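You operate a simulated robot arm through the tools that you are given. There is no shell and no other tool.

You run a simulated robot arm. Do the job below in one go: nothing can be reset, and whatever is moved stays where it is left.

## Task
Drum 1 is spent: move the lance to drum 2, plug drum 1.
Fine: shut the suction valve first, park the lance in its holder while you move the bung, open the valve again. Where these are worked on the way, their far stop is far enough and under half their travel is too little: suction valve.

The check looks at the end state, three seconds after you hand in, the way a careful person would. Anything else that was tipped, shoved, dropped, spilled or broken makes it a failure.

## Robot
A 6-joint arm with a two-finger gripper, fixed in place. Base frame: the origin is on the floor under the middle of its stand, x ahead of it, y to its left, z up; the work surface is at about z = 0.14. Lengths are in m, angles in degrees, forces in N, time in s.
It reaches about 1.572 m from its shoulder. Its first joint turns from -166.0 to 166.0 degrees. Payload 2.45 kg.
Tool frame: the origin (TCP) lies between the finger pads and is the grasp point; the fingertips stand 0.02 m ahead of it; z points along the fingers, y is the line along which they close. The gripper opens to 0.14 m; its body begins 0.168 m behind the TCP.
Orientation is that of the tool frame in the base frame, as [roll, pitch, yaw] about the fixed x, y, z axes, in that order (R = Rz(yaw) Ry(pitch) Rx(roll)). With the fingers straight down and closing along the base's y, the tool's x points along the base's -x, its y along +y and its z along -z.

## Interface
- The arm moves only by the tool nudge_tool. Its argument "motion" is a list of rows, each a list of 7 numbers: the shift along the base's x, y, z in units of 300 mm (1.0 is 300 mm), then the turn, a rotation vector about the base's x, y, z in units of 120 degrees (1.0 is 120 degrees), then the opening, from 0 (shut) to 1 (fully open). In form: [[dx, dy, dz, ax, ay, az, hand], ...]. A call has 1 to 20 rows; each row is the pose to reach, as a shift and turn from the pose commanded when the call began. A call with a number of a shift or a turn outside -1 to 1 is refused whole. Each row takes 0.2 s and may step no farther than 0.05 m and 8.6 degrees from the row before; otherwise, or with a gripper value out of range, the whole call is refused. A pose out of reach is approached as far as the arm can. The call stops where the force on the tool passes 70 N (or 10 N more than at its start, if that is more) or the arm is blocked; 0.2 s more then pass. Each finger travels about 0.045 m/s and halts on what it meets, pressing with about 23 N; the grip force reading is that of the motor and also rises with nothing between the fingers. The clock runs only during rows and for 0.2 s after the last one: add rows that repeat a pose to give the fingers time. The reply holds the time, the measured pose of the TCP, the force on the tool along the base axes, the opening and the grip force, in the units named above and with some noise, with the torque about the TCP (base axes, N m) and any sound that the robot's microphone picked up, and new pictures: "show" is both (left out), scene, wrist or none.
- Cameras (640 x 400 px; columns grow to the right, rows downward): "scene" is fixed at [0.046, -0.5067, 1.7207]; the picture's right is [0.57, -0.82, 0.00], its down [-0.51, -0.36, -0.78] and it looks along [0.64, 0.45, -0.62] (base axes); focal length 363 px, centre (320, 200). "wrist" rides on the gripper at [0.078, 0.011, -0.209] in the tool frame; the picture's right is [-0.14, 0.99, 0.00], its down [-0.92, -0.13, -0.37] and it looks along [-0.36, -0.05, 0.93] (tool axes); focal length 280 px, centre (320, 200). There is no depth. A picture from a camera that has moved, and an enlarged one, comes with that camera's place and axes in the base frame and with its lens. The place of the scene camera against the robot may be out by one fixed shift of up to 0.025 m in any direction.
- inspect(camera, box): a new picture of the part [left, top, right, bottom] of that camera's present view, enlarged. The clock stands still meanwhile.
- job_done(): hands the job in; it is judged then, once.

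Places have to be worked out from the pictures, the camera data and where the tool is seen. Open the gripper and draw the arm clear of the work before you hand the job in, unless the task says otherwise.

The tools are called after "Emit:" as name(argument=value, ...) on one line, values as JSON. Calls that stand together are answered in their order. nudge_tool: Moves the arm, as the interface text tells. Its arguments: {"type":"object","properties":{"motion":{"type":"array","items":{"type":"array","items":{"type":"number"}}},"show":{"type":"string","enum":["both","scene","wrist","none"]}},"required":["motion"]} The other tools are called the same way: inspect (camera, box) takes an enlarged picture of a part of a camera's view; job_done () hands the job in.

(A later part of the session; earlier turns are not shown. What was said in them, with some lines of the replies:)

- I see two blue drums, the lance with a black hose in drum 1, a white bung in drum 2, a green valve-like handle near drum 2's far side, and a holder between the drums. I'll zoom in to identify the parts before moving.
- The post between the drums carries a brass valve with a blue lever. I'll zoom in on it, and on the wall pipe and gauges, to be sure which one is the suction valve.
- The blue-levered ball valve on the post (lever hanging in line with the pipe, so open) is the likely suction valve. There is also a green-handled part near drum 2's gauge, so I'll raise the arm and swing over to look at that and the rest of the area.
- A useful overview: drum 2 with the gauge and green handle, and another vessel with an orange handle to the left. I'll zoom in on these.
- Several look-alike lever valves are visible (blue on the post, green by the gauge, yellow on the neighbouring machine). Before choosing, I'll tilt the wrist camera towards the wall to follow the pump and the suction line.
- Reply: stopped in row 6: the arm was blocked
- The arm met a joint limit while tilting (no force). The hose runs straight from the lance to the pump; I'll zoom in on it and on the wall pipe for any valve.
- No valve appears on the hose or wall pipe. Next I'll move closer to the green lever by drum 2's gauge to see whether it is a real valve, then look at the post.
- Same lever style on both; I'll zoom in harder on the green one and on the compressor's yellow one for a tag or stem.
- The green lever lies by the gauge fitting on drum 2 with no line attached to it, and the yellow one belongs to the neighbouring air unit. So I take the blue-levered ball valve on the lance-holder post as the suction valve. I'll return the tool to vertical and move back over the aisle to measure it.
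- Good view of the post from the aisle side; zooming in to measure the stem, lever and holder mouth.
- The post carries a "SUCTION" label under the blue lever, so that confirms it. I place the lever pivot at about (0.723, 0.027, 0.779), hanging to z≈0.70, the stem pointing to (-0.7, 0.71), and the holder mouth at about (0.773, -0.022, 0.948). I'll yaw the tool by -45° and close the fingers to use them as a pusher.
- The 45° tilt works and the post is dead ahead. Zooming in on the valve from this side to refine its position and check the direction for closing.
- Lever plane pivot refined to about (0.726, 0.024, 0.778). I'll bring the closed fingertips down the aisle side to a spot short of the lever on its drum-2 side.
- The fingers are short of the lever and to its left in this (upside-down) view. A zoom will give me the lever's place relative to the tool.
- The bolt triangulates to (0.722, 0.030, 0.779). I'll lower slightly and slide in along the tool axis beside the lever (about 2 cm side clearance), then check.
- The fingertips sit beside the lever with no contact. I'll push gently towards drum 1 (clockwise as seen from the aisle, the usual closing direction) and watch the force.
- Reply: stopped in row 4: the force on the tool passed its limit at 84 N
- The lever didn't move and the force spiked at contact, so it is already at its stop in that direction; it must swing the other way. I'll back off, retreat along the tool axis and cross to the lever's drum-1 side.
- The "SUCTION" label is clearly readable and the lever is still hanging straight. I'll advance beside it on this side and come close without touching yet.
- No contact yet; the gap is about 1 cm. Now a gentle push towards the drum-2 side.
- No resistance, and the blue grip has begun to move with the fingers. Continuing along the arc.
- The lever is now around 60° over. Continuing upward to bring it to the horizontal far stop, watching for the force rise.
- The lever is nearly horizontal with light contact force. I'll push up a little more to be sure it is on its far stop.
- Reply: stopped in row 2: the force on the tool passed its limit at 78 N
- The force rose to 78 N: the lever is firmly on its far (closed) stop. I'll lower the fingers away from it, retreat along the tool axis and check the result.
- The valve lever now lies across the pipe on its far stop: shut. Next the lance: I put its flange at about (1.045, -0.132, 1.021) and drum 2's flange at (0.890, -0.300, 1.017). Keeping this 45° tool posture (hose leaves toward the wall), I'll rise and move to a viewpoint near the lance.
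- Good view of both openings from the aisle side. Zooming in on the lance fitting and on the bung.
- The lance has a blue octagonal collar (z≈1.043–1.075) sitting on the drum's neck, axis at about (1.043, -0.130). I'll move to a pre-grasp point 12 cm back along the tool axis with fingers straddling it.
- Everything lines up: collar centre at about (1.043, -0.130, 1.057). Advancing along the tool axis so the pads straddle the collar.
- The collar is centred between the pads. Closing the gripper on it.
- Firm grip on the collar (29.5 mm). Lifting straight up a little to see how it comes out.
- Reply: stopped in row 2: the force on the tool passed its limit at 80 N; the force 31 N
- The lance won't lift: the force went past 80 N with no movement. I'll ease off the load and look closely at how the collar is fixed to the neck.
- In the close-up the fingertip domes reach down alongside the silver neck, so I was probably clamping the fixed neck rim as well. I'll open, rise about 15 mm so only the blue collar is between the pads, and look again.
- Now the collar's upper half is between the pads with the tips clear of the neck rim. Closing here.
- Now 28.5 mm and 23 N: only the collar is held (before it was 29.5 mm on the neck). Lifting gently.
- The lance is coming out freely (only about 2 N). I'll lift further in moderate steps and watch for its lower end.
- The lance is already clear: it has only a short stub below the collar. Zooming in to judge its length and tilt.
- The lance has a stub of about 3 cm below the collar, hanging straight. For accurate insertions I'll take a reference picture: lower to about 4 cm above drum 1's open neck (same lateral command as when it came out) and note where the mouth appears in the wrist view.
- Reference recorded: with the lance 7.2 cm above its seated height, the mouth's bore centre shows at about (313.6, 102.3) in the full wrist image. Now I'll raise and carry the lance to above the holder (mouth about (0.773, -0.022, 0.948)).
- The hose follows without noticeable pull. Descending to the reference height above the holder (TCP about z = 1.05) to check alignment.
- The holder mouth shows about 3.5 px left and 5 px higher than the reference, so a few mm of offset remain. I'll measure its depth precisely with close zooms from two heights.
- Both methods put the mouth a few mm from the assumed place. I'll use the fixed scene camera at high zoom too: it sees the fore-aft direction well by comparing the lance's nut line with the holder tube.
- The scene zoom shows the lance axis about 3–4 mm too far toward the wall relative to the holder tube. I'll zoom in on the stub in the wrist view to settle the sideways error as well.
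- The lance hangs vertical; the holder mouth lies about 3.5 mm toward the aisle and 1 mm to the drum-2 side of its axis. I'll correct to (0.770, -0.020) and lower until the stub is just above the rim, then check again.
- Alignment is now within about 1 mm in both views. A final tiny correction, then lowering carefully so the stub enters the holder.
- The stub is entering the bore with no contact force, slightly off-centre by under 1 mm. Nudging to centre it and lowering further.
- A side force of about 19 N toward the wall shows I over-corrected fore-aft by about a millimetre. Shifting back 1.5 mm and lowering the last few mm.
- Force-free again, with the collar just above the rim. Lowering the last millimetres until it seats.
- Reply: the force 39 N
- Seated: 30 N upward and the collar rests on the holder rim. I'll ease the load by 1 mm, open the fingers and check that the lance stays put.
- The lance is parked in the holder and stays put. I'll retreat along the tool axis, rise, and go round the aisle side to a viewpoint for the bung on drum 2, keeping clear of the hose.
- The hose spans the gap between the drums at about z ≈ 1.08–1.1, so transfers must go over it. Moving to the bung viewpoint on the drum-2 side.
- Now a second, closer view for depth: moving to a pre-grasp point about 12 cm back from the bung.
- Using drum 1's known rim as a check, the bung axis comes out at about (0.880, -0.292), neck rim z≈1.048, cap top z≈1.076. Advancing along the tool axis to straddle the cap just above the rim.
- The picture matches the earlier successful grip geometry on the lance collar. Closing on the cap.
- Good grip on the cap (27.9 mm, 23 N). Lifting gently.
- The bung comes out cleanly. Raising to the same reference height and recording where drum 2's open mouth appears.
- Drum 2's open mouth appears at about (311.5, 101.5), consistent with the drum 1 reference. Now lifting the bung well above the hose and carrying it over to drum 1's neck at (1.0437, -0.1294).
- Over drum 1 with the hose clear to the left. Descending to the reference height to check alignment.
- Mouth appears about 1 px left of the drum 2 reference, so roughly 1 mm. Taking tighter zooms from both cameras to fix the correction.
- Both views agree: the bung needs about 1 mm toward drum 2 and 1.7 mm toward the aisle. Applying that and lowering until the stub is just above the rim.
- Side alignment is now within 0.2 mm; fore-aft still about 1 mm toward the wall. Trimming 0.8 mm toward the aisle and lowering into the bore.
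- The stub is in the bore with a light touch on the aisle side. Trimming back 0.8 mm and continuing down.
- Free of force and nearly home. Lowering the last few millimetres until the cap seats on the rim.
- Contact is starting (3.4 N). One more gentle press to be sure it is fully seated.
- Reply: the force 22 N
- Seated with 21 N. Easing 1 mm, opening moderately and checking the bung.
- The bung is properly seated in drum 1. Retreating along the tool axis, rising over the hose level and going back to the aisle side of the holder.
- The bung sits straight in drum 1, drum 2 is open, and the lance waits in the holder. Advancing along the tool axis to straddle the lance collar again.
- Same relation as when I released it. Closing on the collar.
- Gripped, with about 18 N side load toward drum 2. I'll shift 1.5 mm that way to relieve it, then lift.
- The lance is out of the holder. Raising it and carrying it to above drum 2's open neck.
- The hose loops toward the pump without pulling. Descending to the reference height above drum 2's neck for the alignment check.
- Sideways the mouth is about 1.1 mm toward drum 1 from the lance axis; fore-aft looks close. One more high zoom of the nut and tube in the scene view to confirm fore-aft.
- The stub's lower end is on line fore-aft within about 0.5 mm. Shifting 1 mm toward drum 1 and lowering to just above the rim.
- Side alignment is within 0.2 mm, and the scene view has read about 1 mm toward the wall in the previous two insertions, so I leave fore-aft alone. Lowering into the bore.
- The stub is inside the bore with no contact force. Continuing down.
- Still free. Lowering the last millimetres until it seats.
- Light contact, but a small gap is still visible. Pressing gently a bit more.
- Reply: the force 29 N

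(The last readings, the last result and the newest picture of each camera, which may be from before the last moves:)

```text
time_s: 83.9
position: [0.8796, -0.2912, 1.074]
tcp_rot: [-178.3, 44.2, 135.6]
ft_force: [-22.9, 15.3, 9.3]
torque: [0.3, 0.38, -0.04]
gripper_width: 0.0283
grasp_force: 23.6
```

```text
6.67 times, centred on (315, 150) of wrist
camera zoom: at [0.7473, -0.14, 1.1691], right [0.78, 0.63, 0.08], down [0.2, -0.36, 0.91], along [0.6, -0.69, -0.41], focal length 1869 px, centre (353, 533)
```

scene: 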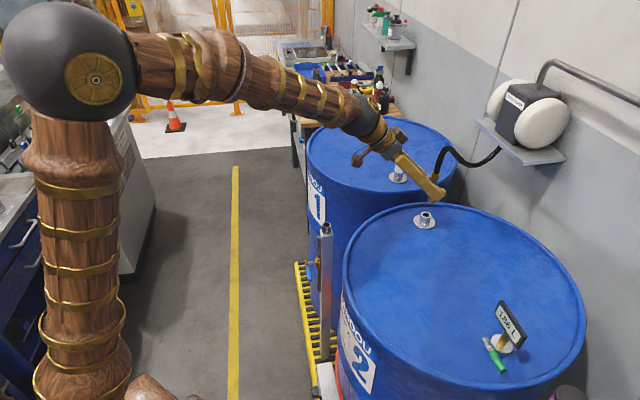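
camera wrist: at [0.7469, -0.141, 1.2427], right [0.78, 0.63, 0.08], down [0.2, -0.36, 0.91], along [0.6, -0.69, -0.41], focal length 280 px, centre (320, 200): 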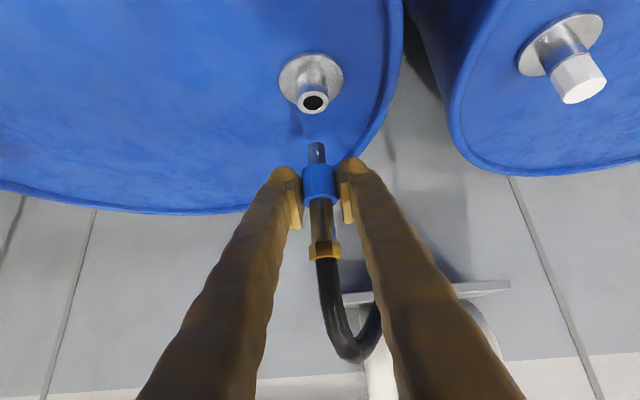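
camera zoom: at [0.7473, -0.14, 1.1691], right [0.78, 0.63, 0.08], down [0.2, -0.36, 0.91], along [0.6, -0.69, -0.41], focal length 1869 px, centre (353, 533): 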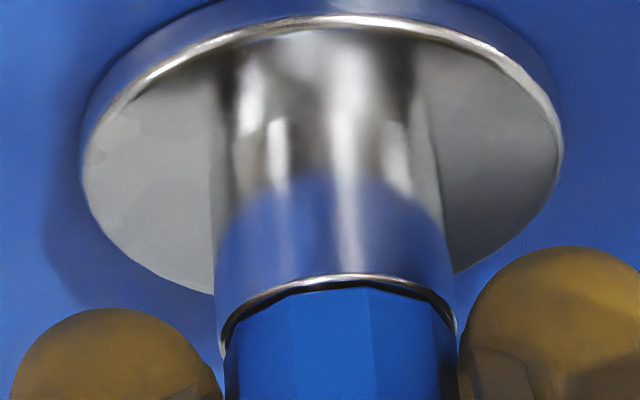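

The collar is almost down but there's a 27 N side load: the lance sits about 1 mm too far toward the wall. Shifting 1.2 mm toward the aisle to relieve it, then pressing to seat.

Emit:
nudge_tool(motion=[[-0.0015, 0.0015, 0, 0, 0, 0, 0], [-0.003, 0.003, 0, 0, 0, 0, 0]], show="none")

Emit:
nudge_tool(motion=[[0, 0, -0.003, 0, 0, 0, 0], [0, 0, -0.005, 0, 0, 0, 0]], show="none")

Emit:
inspect(camera="wrist", box=[285, 120, 345, 180])

```text
time_s: 84.5
position: [0.8787, -0.2914, 1.0745]
tcp_rot: [-178.4, 44.2, 135.7]
ft_force: [4.6, -8.9, 5.0]
torque: [-0.17, -0.15, 0.02]
gripper_width: 0.0281
grasp_force: 23.5
```

```text
time_s: 85.1
position: [0.8781, -0.2919, 1.0732]
tcp_rot: [-178.5, 44.3, 135.6]
ft_force: [6.1, -11.5, 23.9]
torque: [-0.18, -0.06, 0.04]
gripper_width: 0.0281
grasp_force: 22.5
```

```text
6.67 times, centred on (315, 150) of wrist
camera zoom: at [0.747, -0.1399, 1.1686], right [0.78, 0.63, 0.08], down [0.2, -0.36, 0.91], along [0.6, -0.69, -0.41], focal length 1869 px, centre (353, 533)
```

zoom: 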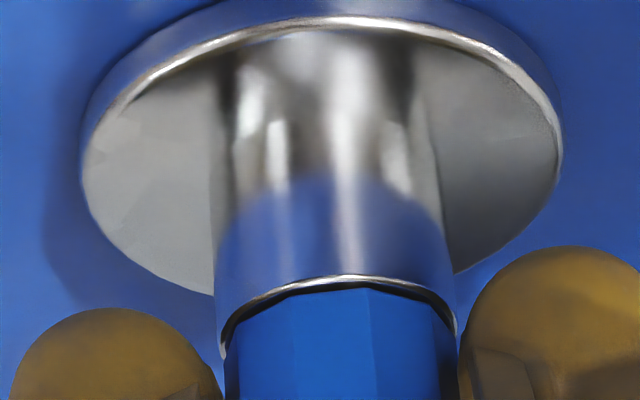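

Seated (24 N, collar on the rim). Relaxing the load, then opening and checking the lance.

Emit:
nudge_tool(motion=[[0.001, -0.001, 0.004, 0, 0, 0, 0.03], [0.001, -0.001, 0.004, 0, 0, 0, 0.2], [0.001, -0.001, 0.004, 0, 0, 0, 0.3], [0.001, -0.001, 0.004, 0, 0, 0, 0.36], [0.001, -0.001, 0.004, 0, 0, 0, 0.36]], show="both")

Emit:
inspect(camera="wrist", box=[250, 100, 400, 270])

Emit:
inspect(camera="scene", box=[380, 130, 520, 240])

```text
time_s: 86.3
position: [0.8788, -0.2914, 1.0736]
tcp_rot: [-178.4, 44.0, 135.5]
ft_force: [-0.2, 0.4, 0.1]
torque: [0.01, 0.0, 0.02]
gripper_width: 0.0504
grasp_force: 0.1
camera wrist: at [0.747, -0.1399, 1.1686], right [0.78, 0.63, 0.08], down [0.2, -0.36, 0.91], along [0.6, -0.69, -0.41], focal length 280 px, centre (320, 200)
```

scene: 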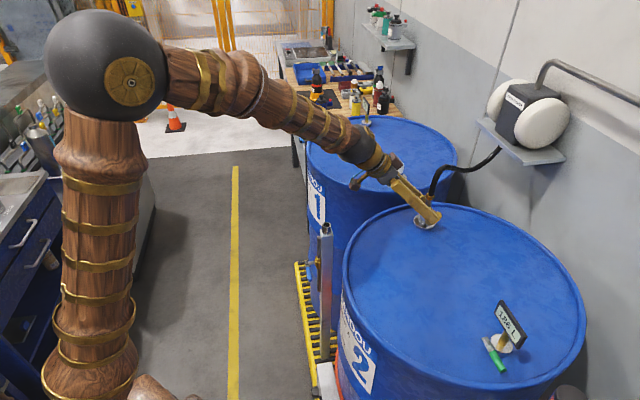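
wrist: 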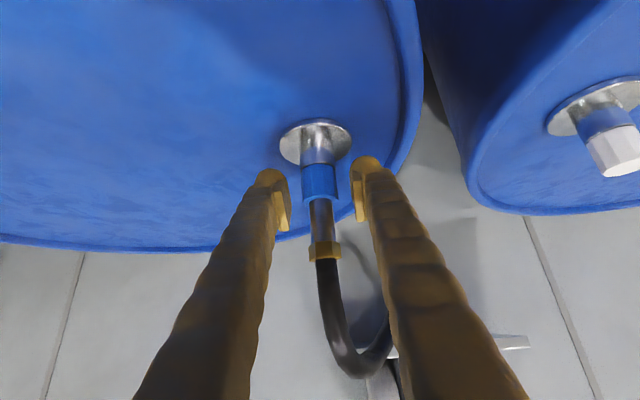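

```text
2.35 times, centred on (325, 185) of wrist
camera zoom: at [0.747, -0.1399, 1.1686], right [0.78, 0.63, 0.08], down [0.2, -0.36, 0.91], along [0.6, -0.69, -0.41], focal length 660 px, centre (308, 235)
```

zoom: 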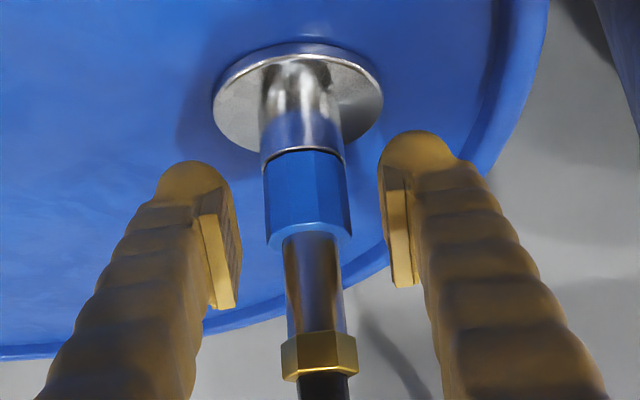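

```text
3.64 times, centred on (450, 185) of scene
camera zoom: at [0.046, -0.5067, 1.7207], right [0.57, -0.82, 0.0], down [-0.51, -0.36, -0.78], along [0.64, 0.45, -0.62], focal length 1321 px, centre (-153, 254)
```

zoom: 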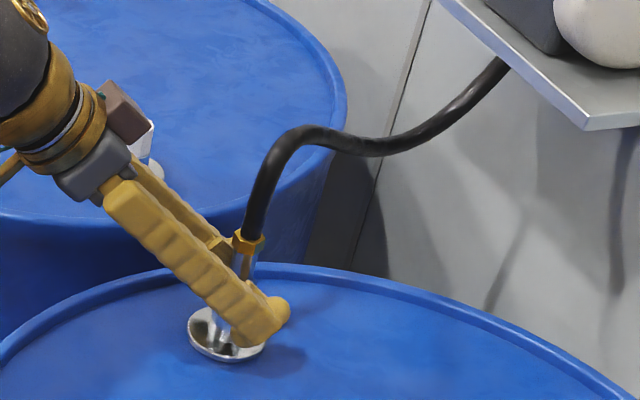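

The lance stands straight in drum 2. Retreating along the tool axis, rising, and heading for the aisle while closing the fingers to use them as a pusher on the valve.

Emit:
nudge_tool(motion=[[-0.0638, 0.0677, 0.0956, 0, 0, 0, 0.36], [-0.1276, 0.1353, 0.1911, 0, 0, 0, 0.36], [-0.1914, 0.203, 0.2867, 0, 0, 0, 0.36], [-0.2551, 0.2707, 0.3822, 0, 0, 0, 0.36], [-0.2551, 0.2707, 0.5, 0, 0, 0, 0.3], [-0.2551, 0.2707, 0.6, 0, 0, 0, 0.2], [-0.3436, 0.3917, 0.6, 0, 0, 0, 0.1], [-0.4321, 0.5127, 0.6, 0, 0, 0, 0], [-0.5206, 0.6337, 0.6, 0, 0, 0, 0], [-0.6091, 0.7547, 0.6, 0, 0, 0, 0], [-0.6976, 0.8757, 0.6, 0, 0, 0, 0], [-0.78, 0.99, 0.6, 0, 0, 0, 0]], show="both")

Emit:
inspect(camera="scene", box=[370, 130, 520, 250])

Emit:
inspect(camera="scene", box=[290, 215, 350, 290])

```text
time_s: 88.9
position: [0.645, 0.0054, 1.253]
tcp_rot: [-178.4, 44.2, 135.5]
ft_force: [-0.4, -0.1, 0.5]
torque: [-0.01, -0.01, 0.0]
gripper_width: 0.0001
grasp_force: 22.6
camera wrist: at [0.513, 0.1567, 1.3485], right [0.78, 0.63, 0.08], down [0.2, -0.36, 0.91], along [0.6, -0.69, -0.41], focal length 280 px, centre (320, 200)
```

scene: 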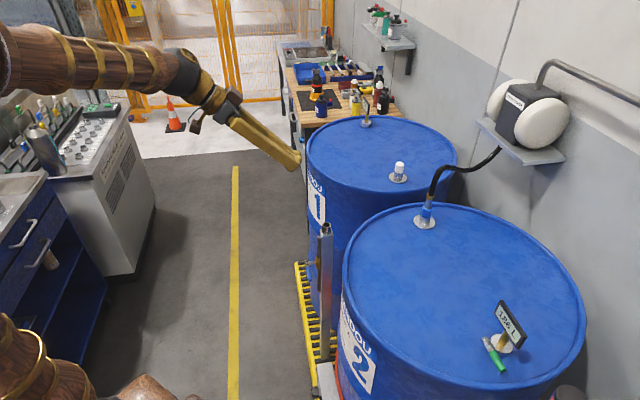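
wrist: 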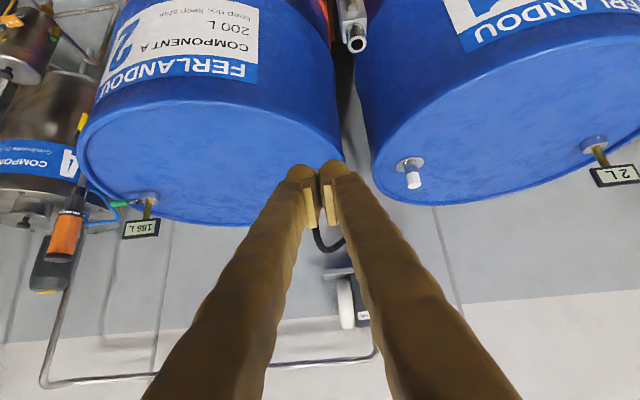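

```text
3.33 times, centred on (445, 190) of scene
camera zoom: at [0.046, -0.5067, 1.7207], right [0.57, -0.82, 0.0], down [-0.51, -0.36, -0.78], along [0.64, 0.45, -0.62], focal length 1210 px, centre (-97, 233)
```

zoom: 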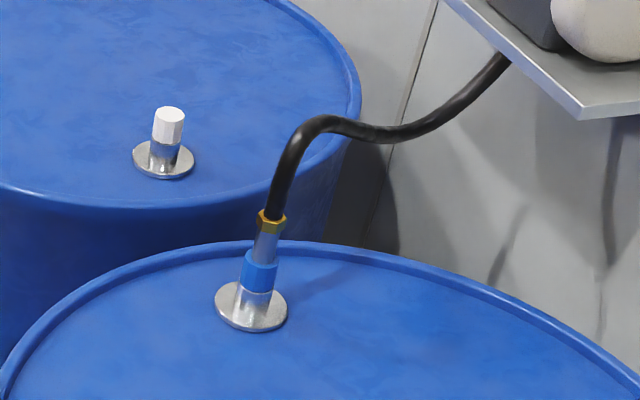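

```text
5.33 times, centred on (320, 252) of scene
camera zoom: at [0.046, -0.5067, 1.7207], right [0.57, -0.82, 0.0], down [-0.51, -0.36, -0.78], along [0.64, 0.45, -0.62], focal length 1937 px, centre (320, -80)
```

zoom: 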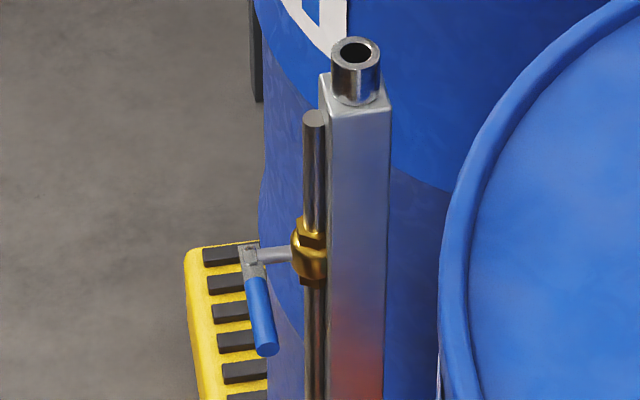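

Lance in drum 2, bung in drum 1, both upright; the valve lever is still on its closed stop. Moving to the aisle side above the valve and looking.

Emit:
nudge_tool(motion=[[-0.04, 0.05, -0.12, 0, 0, 0, 0], [-0.08, 0.1, -0.24, 0, 0, 0, 0], [-0.12, 0.15, -0.36, 0, 0, 0, 0], [-0.15, 0.2, -0.48, 0, 0, 0, 0], [-0.18, 0.25, -0.6, 0, 0, 0, 0], [-0.215, 0.292, -0.744, 0, 0, 0, 0]], show="wrist")

Emit:
inspect(camera="wrist", box=[260, 40, 400, 200])

```text
time_s: 90.3
position: [0.5798, 0.093, 1.0307]
tcp_rot: [-178.4, 44.2, 135.6]
ft_force: [0.2, -1.1, -1.3]
torque: [-0.01, -0.02, 0.01]
gripper_width: 0.0
grasp_force: 23.0
camera wrist: at [0.4477, 0.2443, 1.1252], right [0.78, 0.62, 0.08], down [0.2, -0.36, 0.91], along [0.6, -0.69, -0.41], focal length 280 px, centre (320, 200)
```

wrist: 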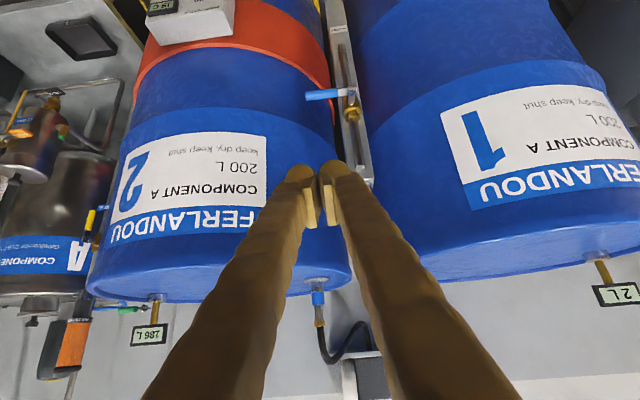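

```text
2.50 times, centred on (330, 120) of wrist
camera zoom: at [0.4477, 0.2443, 1.1252], right [0.78, 0.62, 0.08], down [0.2, -0.36, 0.91], along [0.6, -0.69, -0.41], focal length 701 px, centre (295, 400)
```

zoom: 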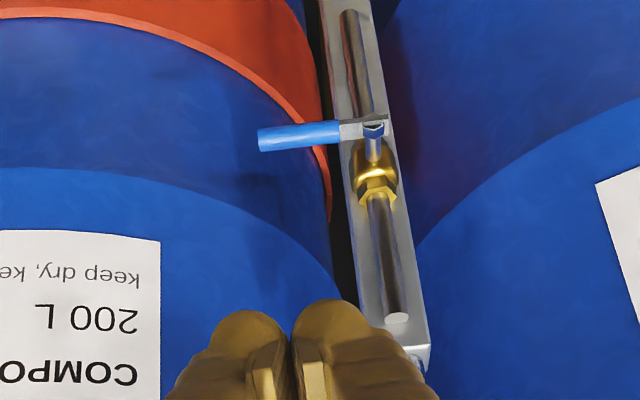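

The lever is clearly horizontal toward drum 2, its grip end at about (0.667, -0.021, 0.779). I'll slide in above it along the tool axis, staying 4 cm clear.

Emit:
nudge_tool(motion=[[0.06, -0.06, -0.1, 0, 0, 0, 0], [0.12, -0.12, -0.2, 0, 0, 0, 0], [0.18, -0.18, -0.3, 0, 0, 0, 0], [0.24, -0.24, -0.4, 0, 0, 0, 0], [0.3, -0.3, -0.49, 0, 0, 0, 0], [0.3533, -0.3533, -0.5667, 0, 0, 0, 0]], show="both")

Emit:
inspect(camera="wrist", box=[260, 90, 400, 230])

Emit:
inspect(camera="scene", box=[280, 205, 360, 295])

```text
time_s: 91.7
position: [0.6871, -0.014, 0.8599]
tcp_rot: [-178.4, 44.2, 135.7]
ft_force: [-0.4, -0.1, -0.4]
torque: [-0.02, 0.05, -0.01]
gripper_width: 0.0
grasp_force: 23.5
camera wrist: at [0.5547, 0.1379, 0.9555], right [0.78, 0.63, 0.08], down [0.2, -0.36, 0.91], along [0.6, -0.69, -0.41], focal length 280 px, centre (320, 200)
```

scene: 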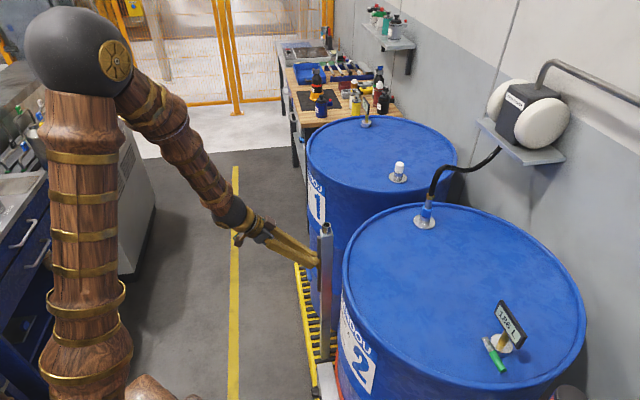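
wrist: 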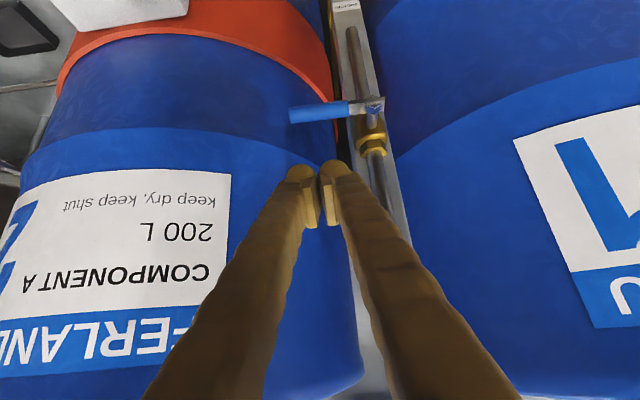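

```text
2.86 times, centred on (330, 160) of wrist
camera zoom: at [0.5547, 0.1379, 0.9555], right [0.78, 0.63, 0.08], down [0.2, -0.36, 0.91], along [0.6, -0.69, -0.41], focal length 801 px, centre (291, 314)
```

zoom: 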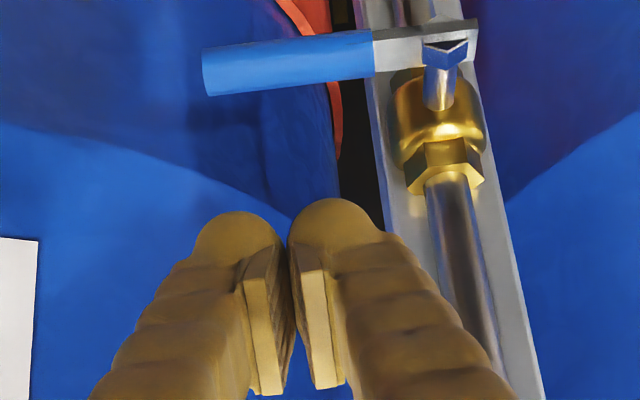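

```text
4.44 times, centred on (320, 250) of scene
camera zoom: at [0.046, -0.5067, 1.7207], right [0.57, -0.82, 0.0], down [-0.51, -0.36, -0.78], along [0.64, 0.45, -0.62], focal length 1614 px, centre (320, -22)
```

zoom: 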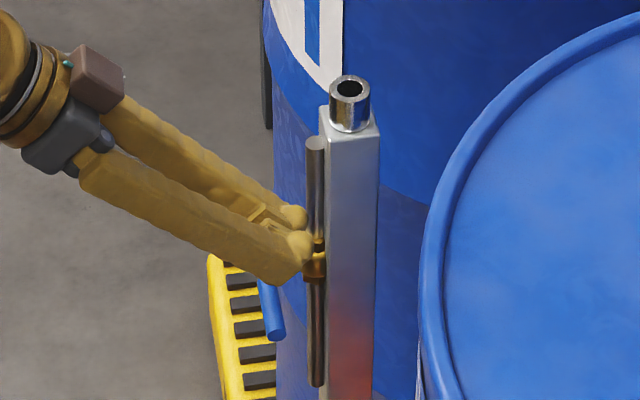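

The fingertips are centred above the lever's grip. Pressing down along the arc to swing it back toward vertical, watching the force.

Emit:
nudge_tool(motion=[[0, 0, -0.06, 0, 0, 0, 0], [0, 0, -0.11, 0, 0, 0, 0], [0, 0, -0.147, 0, 0, 0, 0], [-0.009, -0.009, -0.172, 0, 0, 0, 0], [-0.0174, -0.0174, -0.198, 0, 0, 0, 0]], show="wrist")

Emit:
inspect(camera="wrist", box=[260, 100, 400, 240])

Emit:
inspect(camera="scene", box=[280, 205, 360, 295])

```text
time_s: 92.9
position: [0.6814, -0.0183, 0.8013]
tcp_rot: [-178.4, 44.3, 135.7]
ft_force: [0.1, -0.5, 0.8]
torque: [-0.02, -0.02, 0.0]
gripper_width: 0.0
grasp_force: 23.2
camera wrist: at [0.5493, 0.1334, 0.896], right [0.78, 0.62, 0.08], down [0.2, -0.36, 0.91], along [0.6, -0.69, -0.41], focal length 280 px, centre (320, 200)
```

wrist: 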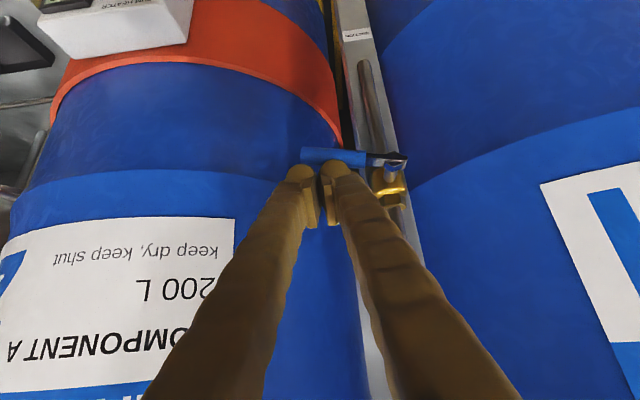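

```text
2.86 times, centred on (330, 170) of wrist
camera zoom: at [0.5493, 0.1334, 0.896], right [0.78, 0.62, 0.08], down [0.2, -0.36, 0.91], along [0.6, -0.69, -0.41], focal length 801 px, centre (291, 286)
```

zoom: 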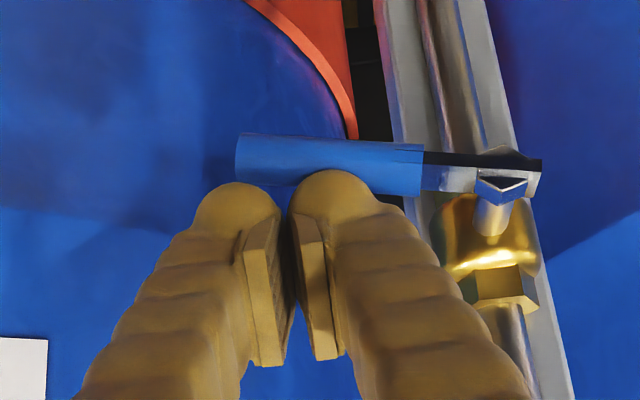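

```text
4.44 times, centred on (320, 250) of scene
camera zoom: at [0.046, -0.5067, 1.7207], right [0.57, -0.82, 0.0], down [-0.51, -0.36, -0.78], along [0.64, 0.45, -0.62], focal length 1614 px, centre (320, -22)
```

zoom: 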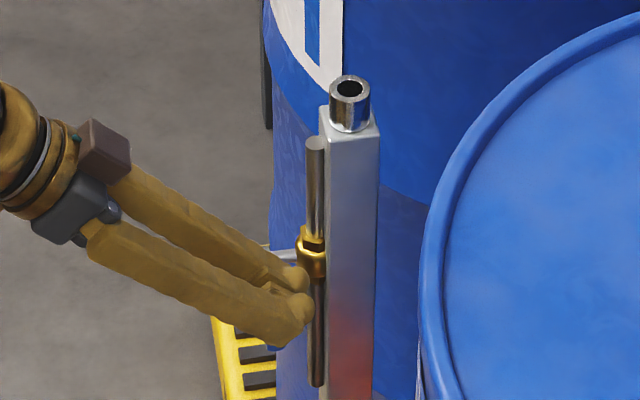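

The lever has started turning down with almost no resistance. Continuing along the arc, with the tips 4 mm deeper for a secure contact.

Emit:
nudge_tool(motion=[[0.0042, -0.0146, -0.03, 0, 0, 0, 0], [0.0019, -0.0169, -0.0563, 0, 0, 0, 0], [0.0021, -0.0167, -0.0853, 0, 0, 0, 0], [0.0047, -0.0141, -0.1133, 0, 0, 0, 0]], show="wrist")

Emit:
inspect(camera="wrist", box=[260, 120, 400, 260])

Emit:
inspect(camera="scene", box=[280, 205, 360, 295])

```text
time_s: 93.9
position: [0.6823, -0.0224, 0.7663]
tcp_rot: [-178.4, 44.2, 135.6]
ft_force: [-0.9, -0.3, -0.3]
torque: [-0.05, -0.02, 0.0]
gripper_width: 0.0
grasp_force: 22.8
camera wrist: at [0.5509, 0.1294, 0.8616], right [0.78, 0.63, 0.08], down [0.2, -0.36, 0.91], along [0.6, -0.69, -0.41], focal length 280 px, centre (320, 200)
```

wrist: 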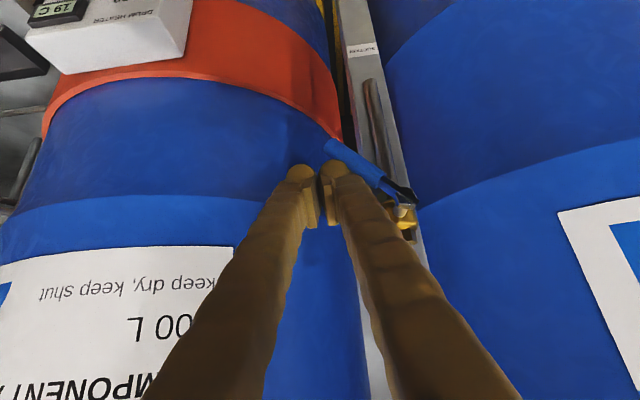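

```text
2.86 times, centred on (330, 190) of wrist
camera zoom: at [0.5509, 0.1294, 0.8616], right [0.78, 0.63, 0.08], down [0.2, -0.36, 0.91], along [0.6, -0.69, -0.41], focal length 801 px, centre (291, 229)
```

zoom: 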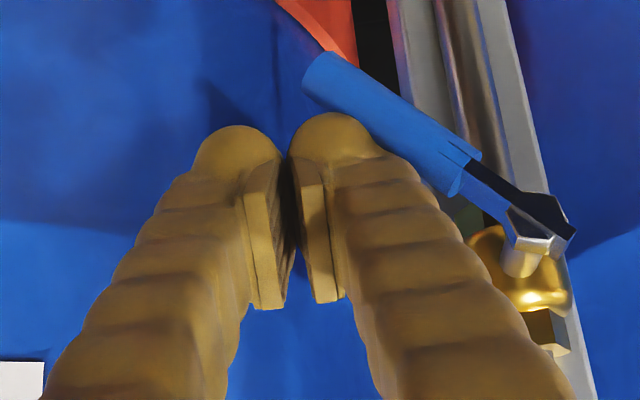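

```text
4.44 times, centred on (320, 250) of scene
camera zoom: at [0.046, -0.5067, 1.7207], right [0.57, -0.82, 0.0], down [-0.51, -0.36, -0.78], along [0.64, 0.45, -0.62], focal length 1614 px, centre (320, -22)
```

zoom: 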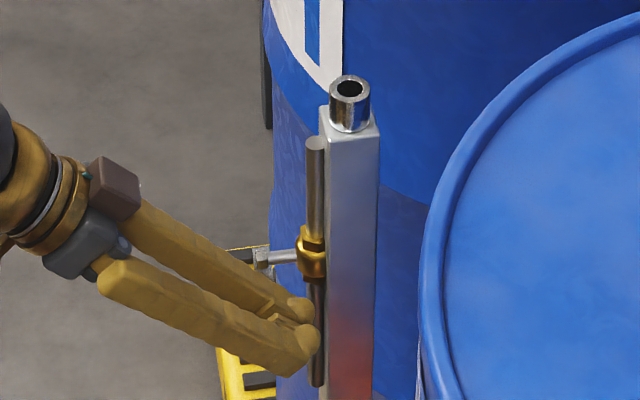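

The lever is about halfway back (around 45°). Continuing the arc toward vertical.

Emit:
nudge_tool(motion=[[0.003, 0.01, -0.027, 0, 0, 0, 0], [0.0063, 0.0205, -0.054, 0, 0, 0, 0], [0.0142, 0.0355, -0.0777, 0, 0, 0, 0], [0.0222, 0.0504, -0.1013, 0, 0, 0, 0], [0.031, 0.0614, -0.115, 0, 0, 0, 0], [0.0394, 0.0724, -0.1277, 0, 0, 0, 0]], show="wrist")

Emit:
inspect(camera="wrist", box=[260, 120, 420, 280])

Emit:
inspect(camera="scene", box=[280, 205, 360, 295])

```text
time_s: 95.3
position: [0.6935, 0.0002, 0.727]
tcp_rot: [-178.4, 44.2, 135.6]
ft_force: [-0.1, -0.2, 0.0]
torque: [0.01, 0.0, 0.0]
gripper_width: 0.0001
grasp_force: 22.8
camera wrist: at [0.5624, 0.151, 0.8234], right [0.78, 0.63, 0.08], down [0.2, -0.36, 0.91], along [0.6, -0.69, -0.41], focal length 280 px, centre (320, 200)
```

wrist: 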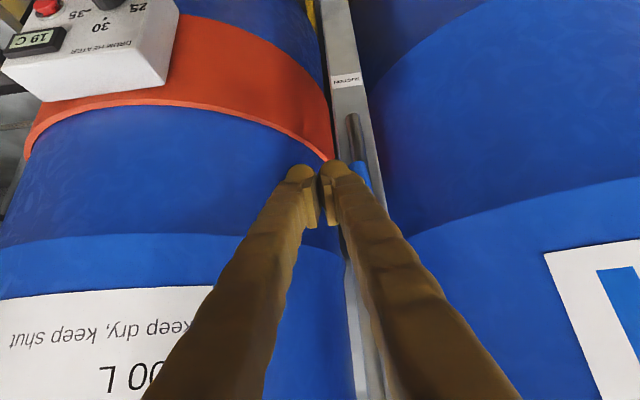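

```text
2.50 times, centred on (340, 200) of wrist
camera zoom: at [0.5624, 0.151, 0.8234], right [0.78, 0.63, 0.08], down [0.2, -0.36, 0.91], along [0.6, -0.69, -0.41], focal length 701 px, centre (270, 200)
```

zoom: 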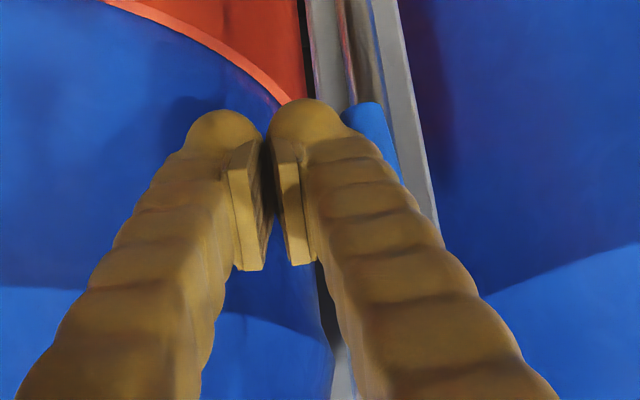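

```text
4.44 times, centred on (320, 250) of scene
camera zoom: at [0.046, -0.5067, 1.7207], right [0.57, -0.82, 0.0], down [-0.51, -0.36, -0.78], along [0.64, 0.45, -0.62], focal length 1614 px, centre (320, -22)
```

zoom: 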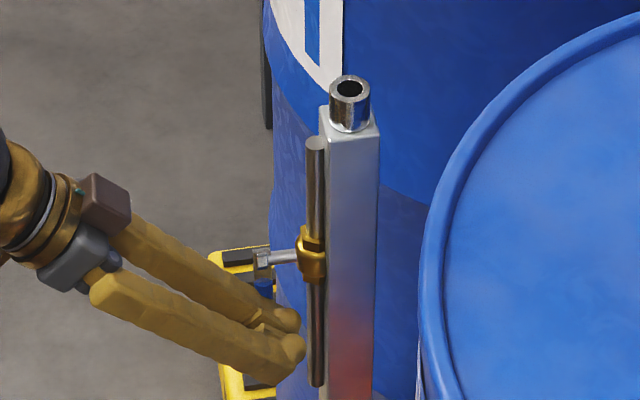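

Nearly vertical. Final gentle push sideways until the lever meets its open stop.

Emit:
nudge_tool(motion=[[0.006, 0.006, -0.006, 0, 0, 0, 0], [0.012, 0.012, -0.01, 0, 0, 0, 0], [0.017, 0.017, -0.01, 0, 0, 0, 0], [0.022, 0.022, -0.01, 0, 0, 0, 0]], show="none")

```text
time_s: 96.3
position: [0.7005, 0.0022, 0.7257]
tcp_rot: [-178.2, 44.3, 135.6]
ft_force: [-35.4, -32.0, 13.0]
torque: [0.94, -1.03, 0.13]
gripper_width: 0.0001
grasp_force: 23.2
```

About 48 N against the open stop: the lever is fully back. Backing off sideways, retreating along the tool axis and checking.

Emit:
nudge_tool(motion=[[-0.028, -0.028, 0, 0, 0, 0, 0], [-0.065, -0.065, 0, 0, 0, 0, 0], [-0.1288, 0.0027, 0.0956, 0, 0, 0, 0], [-0.1926, 0.0704, 0.1911, 0, 0, 0, 0], [-0.2564, 0.138, 0.2867, 0, 0, 0, 0], [-0.3201, 0.2057, 0.3822, 0, 0, 0, 0]], show="both")

Emit:
inspect(camera="scene", box=[290, 215, 350, 290])

Emit:
inspect(camera="wrist", box=[310, 60, 430, 220])

```text
time_s: 97.7
position: [0.6042, 0.0677, 0.8389]
tcp_rot: [-178.3, 44.1, 135.8]
ft_force: [-0.4, -0.1, 0.1]
torque: [0.01, 0.02, -0.01]
gripper_width: 0.0001
grasp_force: 23.1
camera wrist: at [0.4728, 0.2192, 0.9347], right [0.78, 0.63, 0.08], down [0.2, -0.36, 0.91], along [0.6, -0.69, -0.41], focal length 280 px, centre (320, 200)
```

scene: 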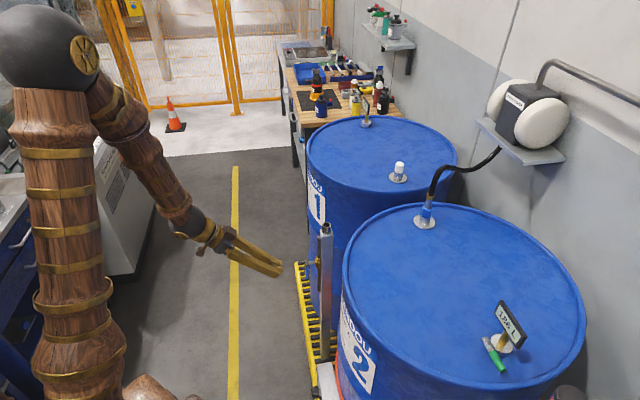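
wrist: 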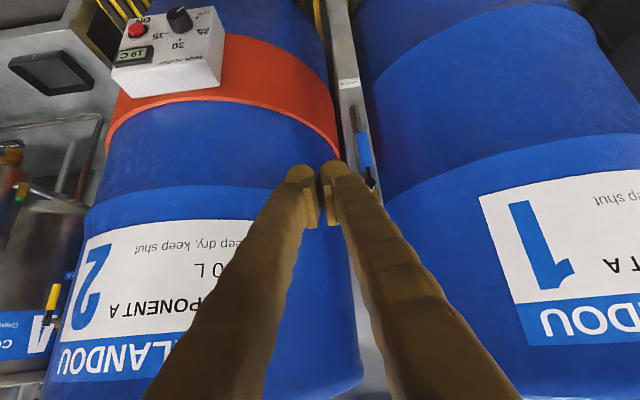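

```text
5.33 times, centred on (320, 252) of scene
camera zoom: at [0.046, -0.5067, 1.7207], right [0.57, -0.82, 0.0], down [-0.51, -0.36, -0.78], along [0.64, 0.45, -0.62], focal length 1937 px, centre (320, -80)
```

zoom: 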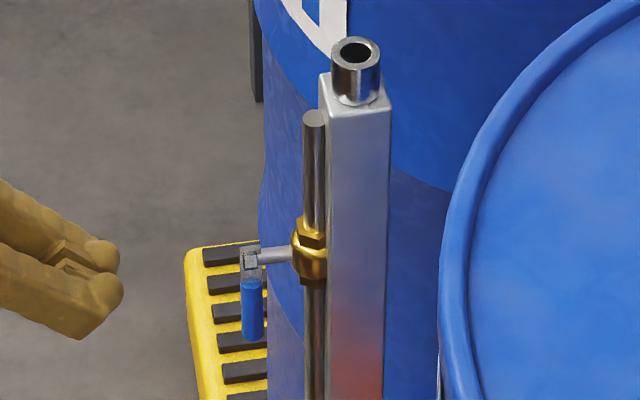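

```text
2.50 times, centred on (370, 140) of wrist
camera zoom: at [0.4728, 0.2192, 0.9347], right [0.78, 0.63, 0.08], down [0.2, -0.36, 0.91], along [0.6, -0.69, -0.41], focal length 701 px, centre (195, 350)
```

zoom: 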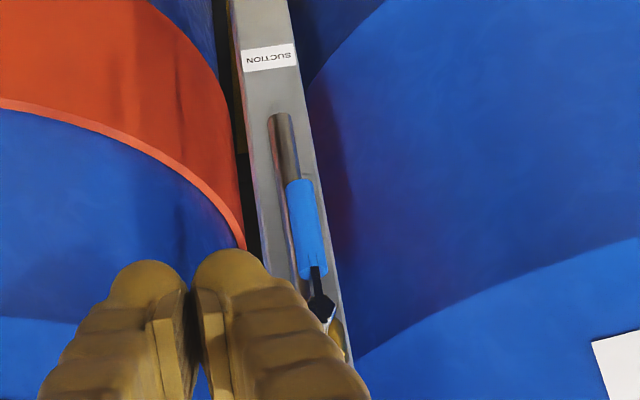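

The lever hangs in line with the pipe again: valve open. Now I'll open the gripper and draw the arm up and clear, then do a final check.

Emit:
nudge_tool(motion=[[-0.05, 0.05, 0.12, 0, 0, 0, 0.1], [-0.1, 0.1, 0.24, 0, 0, 0, 0.3], [-0.15, 0.15, 0.36, 0, 0, 0, 0.5], [-0.2, 0.2, 0.48, 0, 0, 0, 0.7], [-0.22, 0.22, 0.62, 0, 0, 0, 0.9], [-0.25, 0.25, 0.76, 0, 0, 0, 1], [-0.27, 0.27, 0.88, 0, 0, 0, 1], [-0.3, 0.3, 1.0, 0, 0, 0, 1], [-0.3, 0.3, 1.0, 0, 0, 0, 1], [-0.3, 0.3, 1.0, 0, 0, 0, 1]], show="both")

Emit:
inspect(camera="scene", box=[370, 130, 540, 250])

Emit:
inspect(camera="scene", box=[405, 175, 455, 235])

Emit:
inspect(camera="scene", box=[380, 150, 420, 190])

```text
time_s: 99.9
position: [0.5145, 0.1569, 1.1404]
tcp_rot: [-178.4, 44.2, 135.6]
ft_force: [-0.4, -0.4, 0.0]
torque: [0.0, -0.01, 0.02]
gripper_width: 0.1399
grasp_force: 0.0
camera wrist: at [0.3833, 0.3092, 1.2359], right [0.78, 0.63, 0.08], down [0.2, -0.36, 0.91], along [0.6, -0.69, -0.41], focal length 280 px, centre (320, 200)
```

scene: 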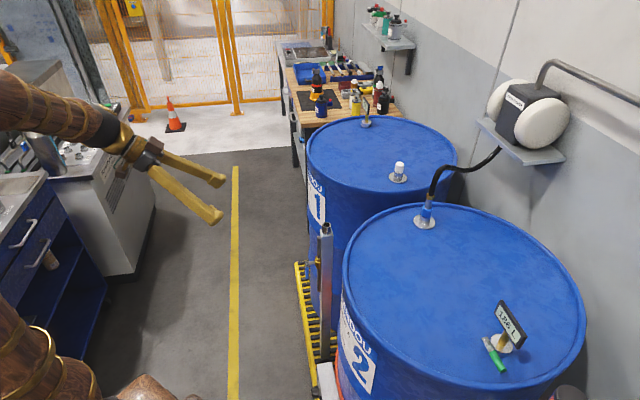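
wrist: 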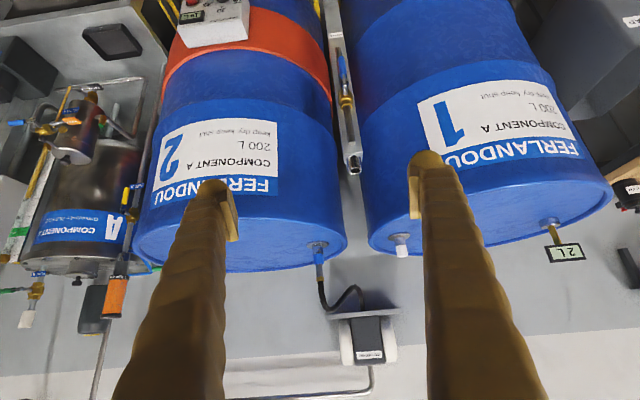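

```text
3.33 times, centred on (455, 190) of scene
camera zoom: at [0.046, -0.5067, 1.7207], right [0.57, -0.82, 0.0], down [-0.51, -0.36, -0.78], along [0.64, 0.45, -0.62], focal length 1210 px, centre (-130, 233)
```

zoom: 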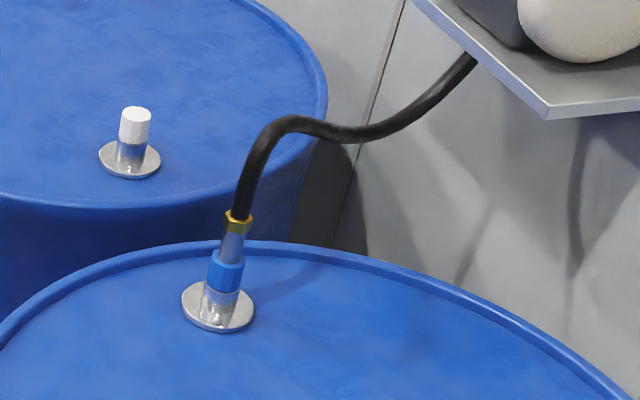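

```text
6.67 times, centred on (430, 205) of scene
camera zoom: at [0.046, -0.5067, 1.7207], right [0.57, -0.82, 0.0], down [-0.51, -0.36, -0.78], along [0.64, 0.45, -0.62], focal length 2421 px, centre (-413, 167)
```

zoom: 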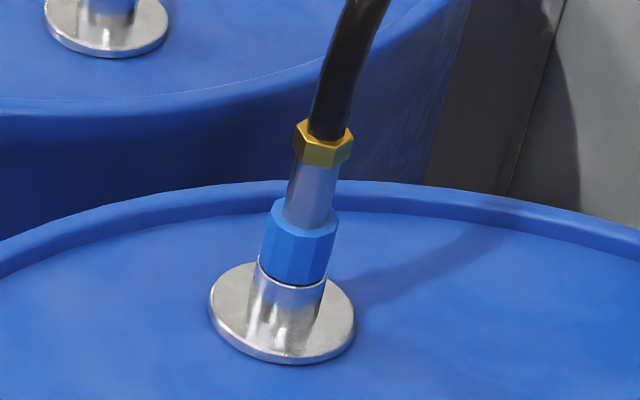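

```text
10.00 times, centred on (400, 170) of scene
camera zoom: at [0.046, -0.5067, 1.7207], right [0.57, -0.82, 0.0], down [-0.51, -0.36, -0.78], along [0.64, 0.45, -0.62], focal length 3632 px, centre (-480, 500)
```

zoom: 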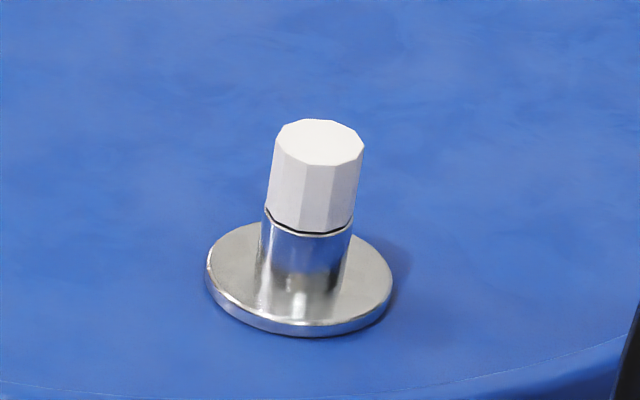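

The final views show:
- The lance is fully seated in drum 2.
- The bung is seated in drum 1.
- The suction valve lever is back in line with its pipe.
- The holder is empty, and the gauge and green handle are where they were.

The gripper is open and the arm is clear, so I'm handing in.

Emit:
job_done()

```text
The job is handed in.
```

I moved the lance to drum 2 and plugged drum 1 with the bung. I handed the job in; no result has come back yet.

1. **Suction valve shut:** I turned the blue lever on the post labelled SUCTION to its far stop before touching anything else. I first pushed it the wrong way. It was already at its stop on that side and didn't move, though the force briefly reached 84 N.
2. **Lance parked:** I lifted it out of drum 1 and seated it in its holder. My first grip had also caught the drum's neck, so that lift stalled at about 80 N. I regripped higher and it came out freely.
3. **Bung moved:** I took it from drum 2 and pressed it into drum 1 until it seated.
4. **Lance to drum 2:** I moved it from the holder and pressed it in until its collar rested on the rim.
5. **Suction valve opened:** I turned the lever back to its open stop, in line with the pipe.

In the final pictures the lance and bung stand straight in their openings and the holder is empty. The gauges, hose and green handle look undisturbed. The gripper is open and the arm is clear of the drums.
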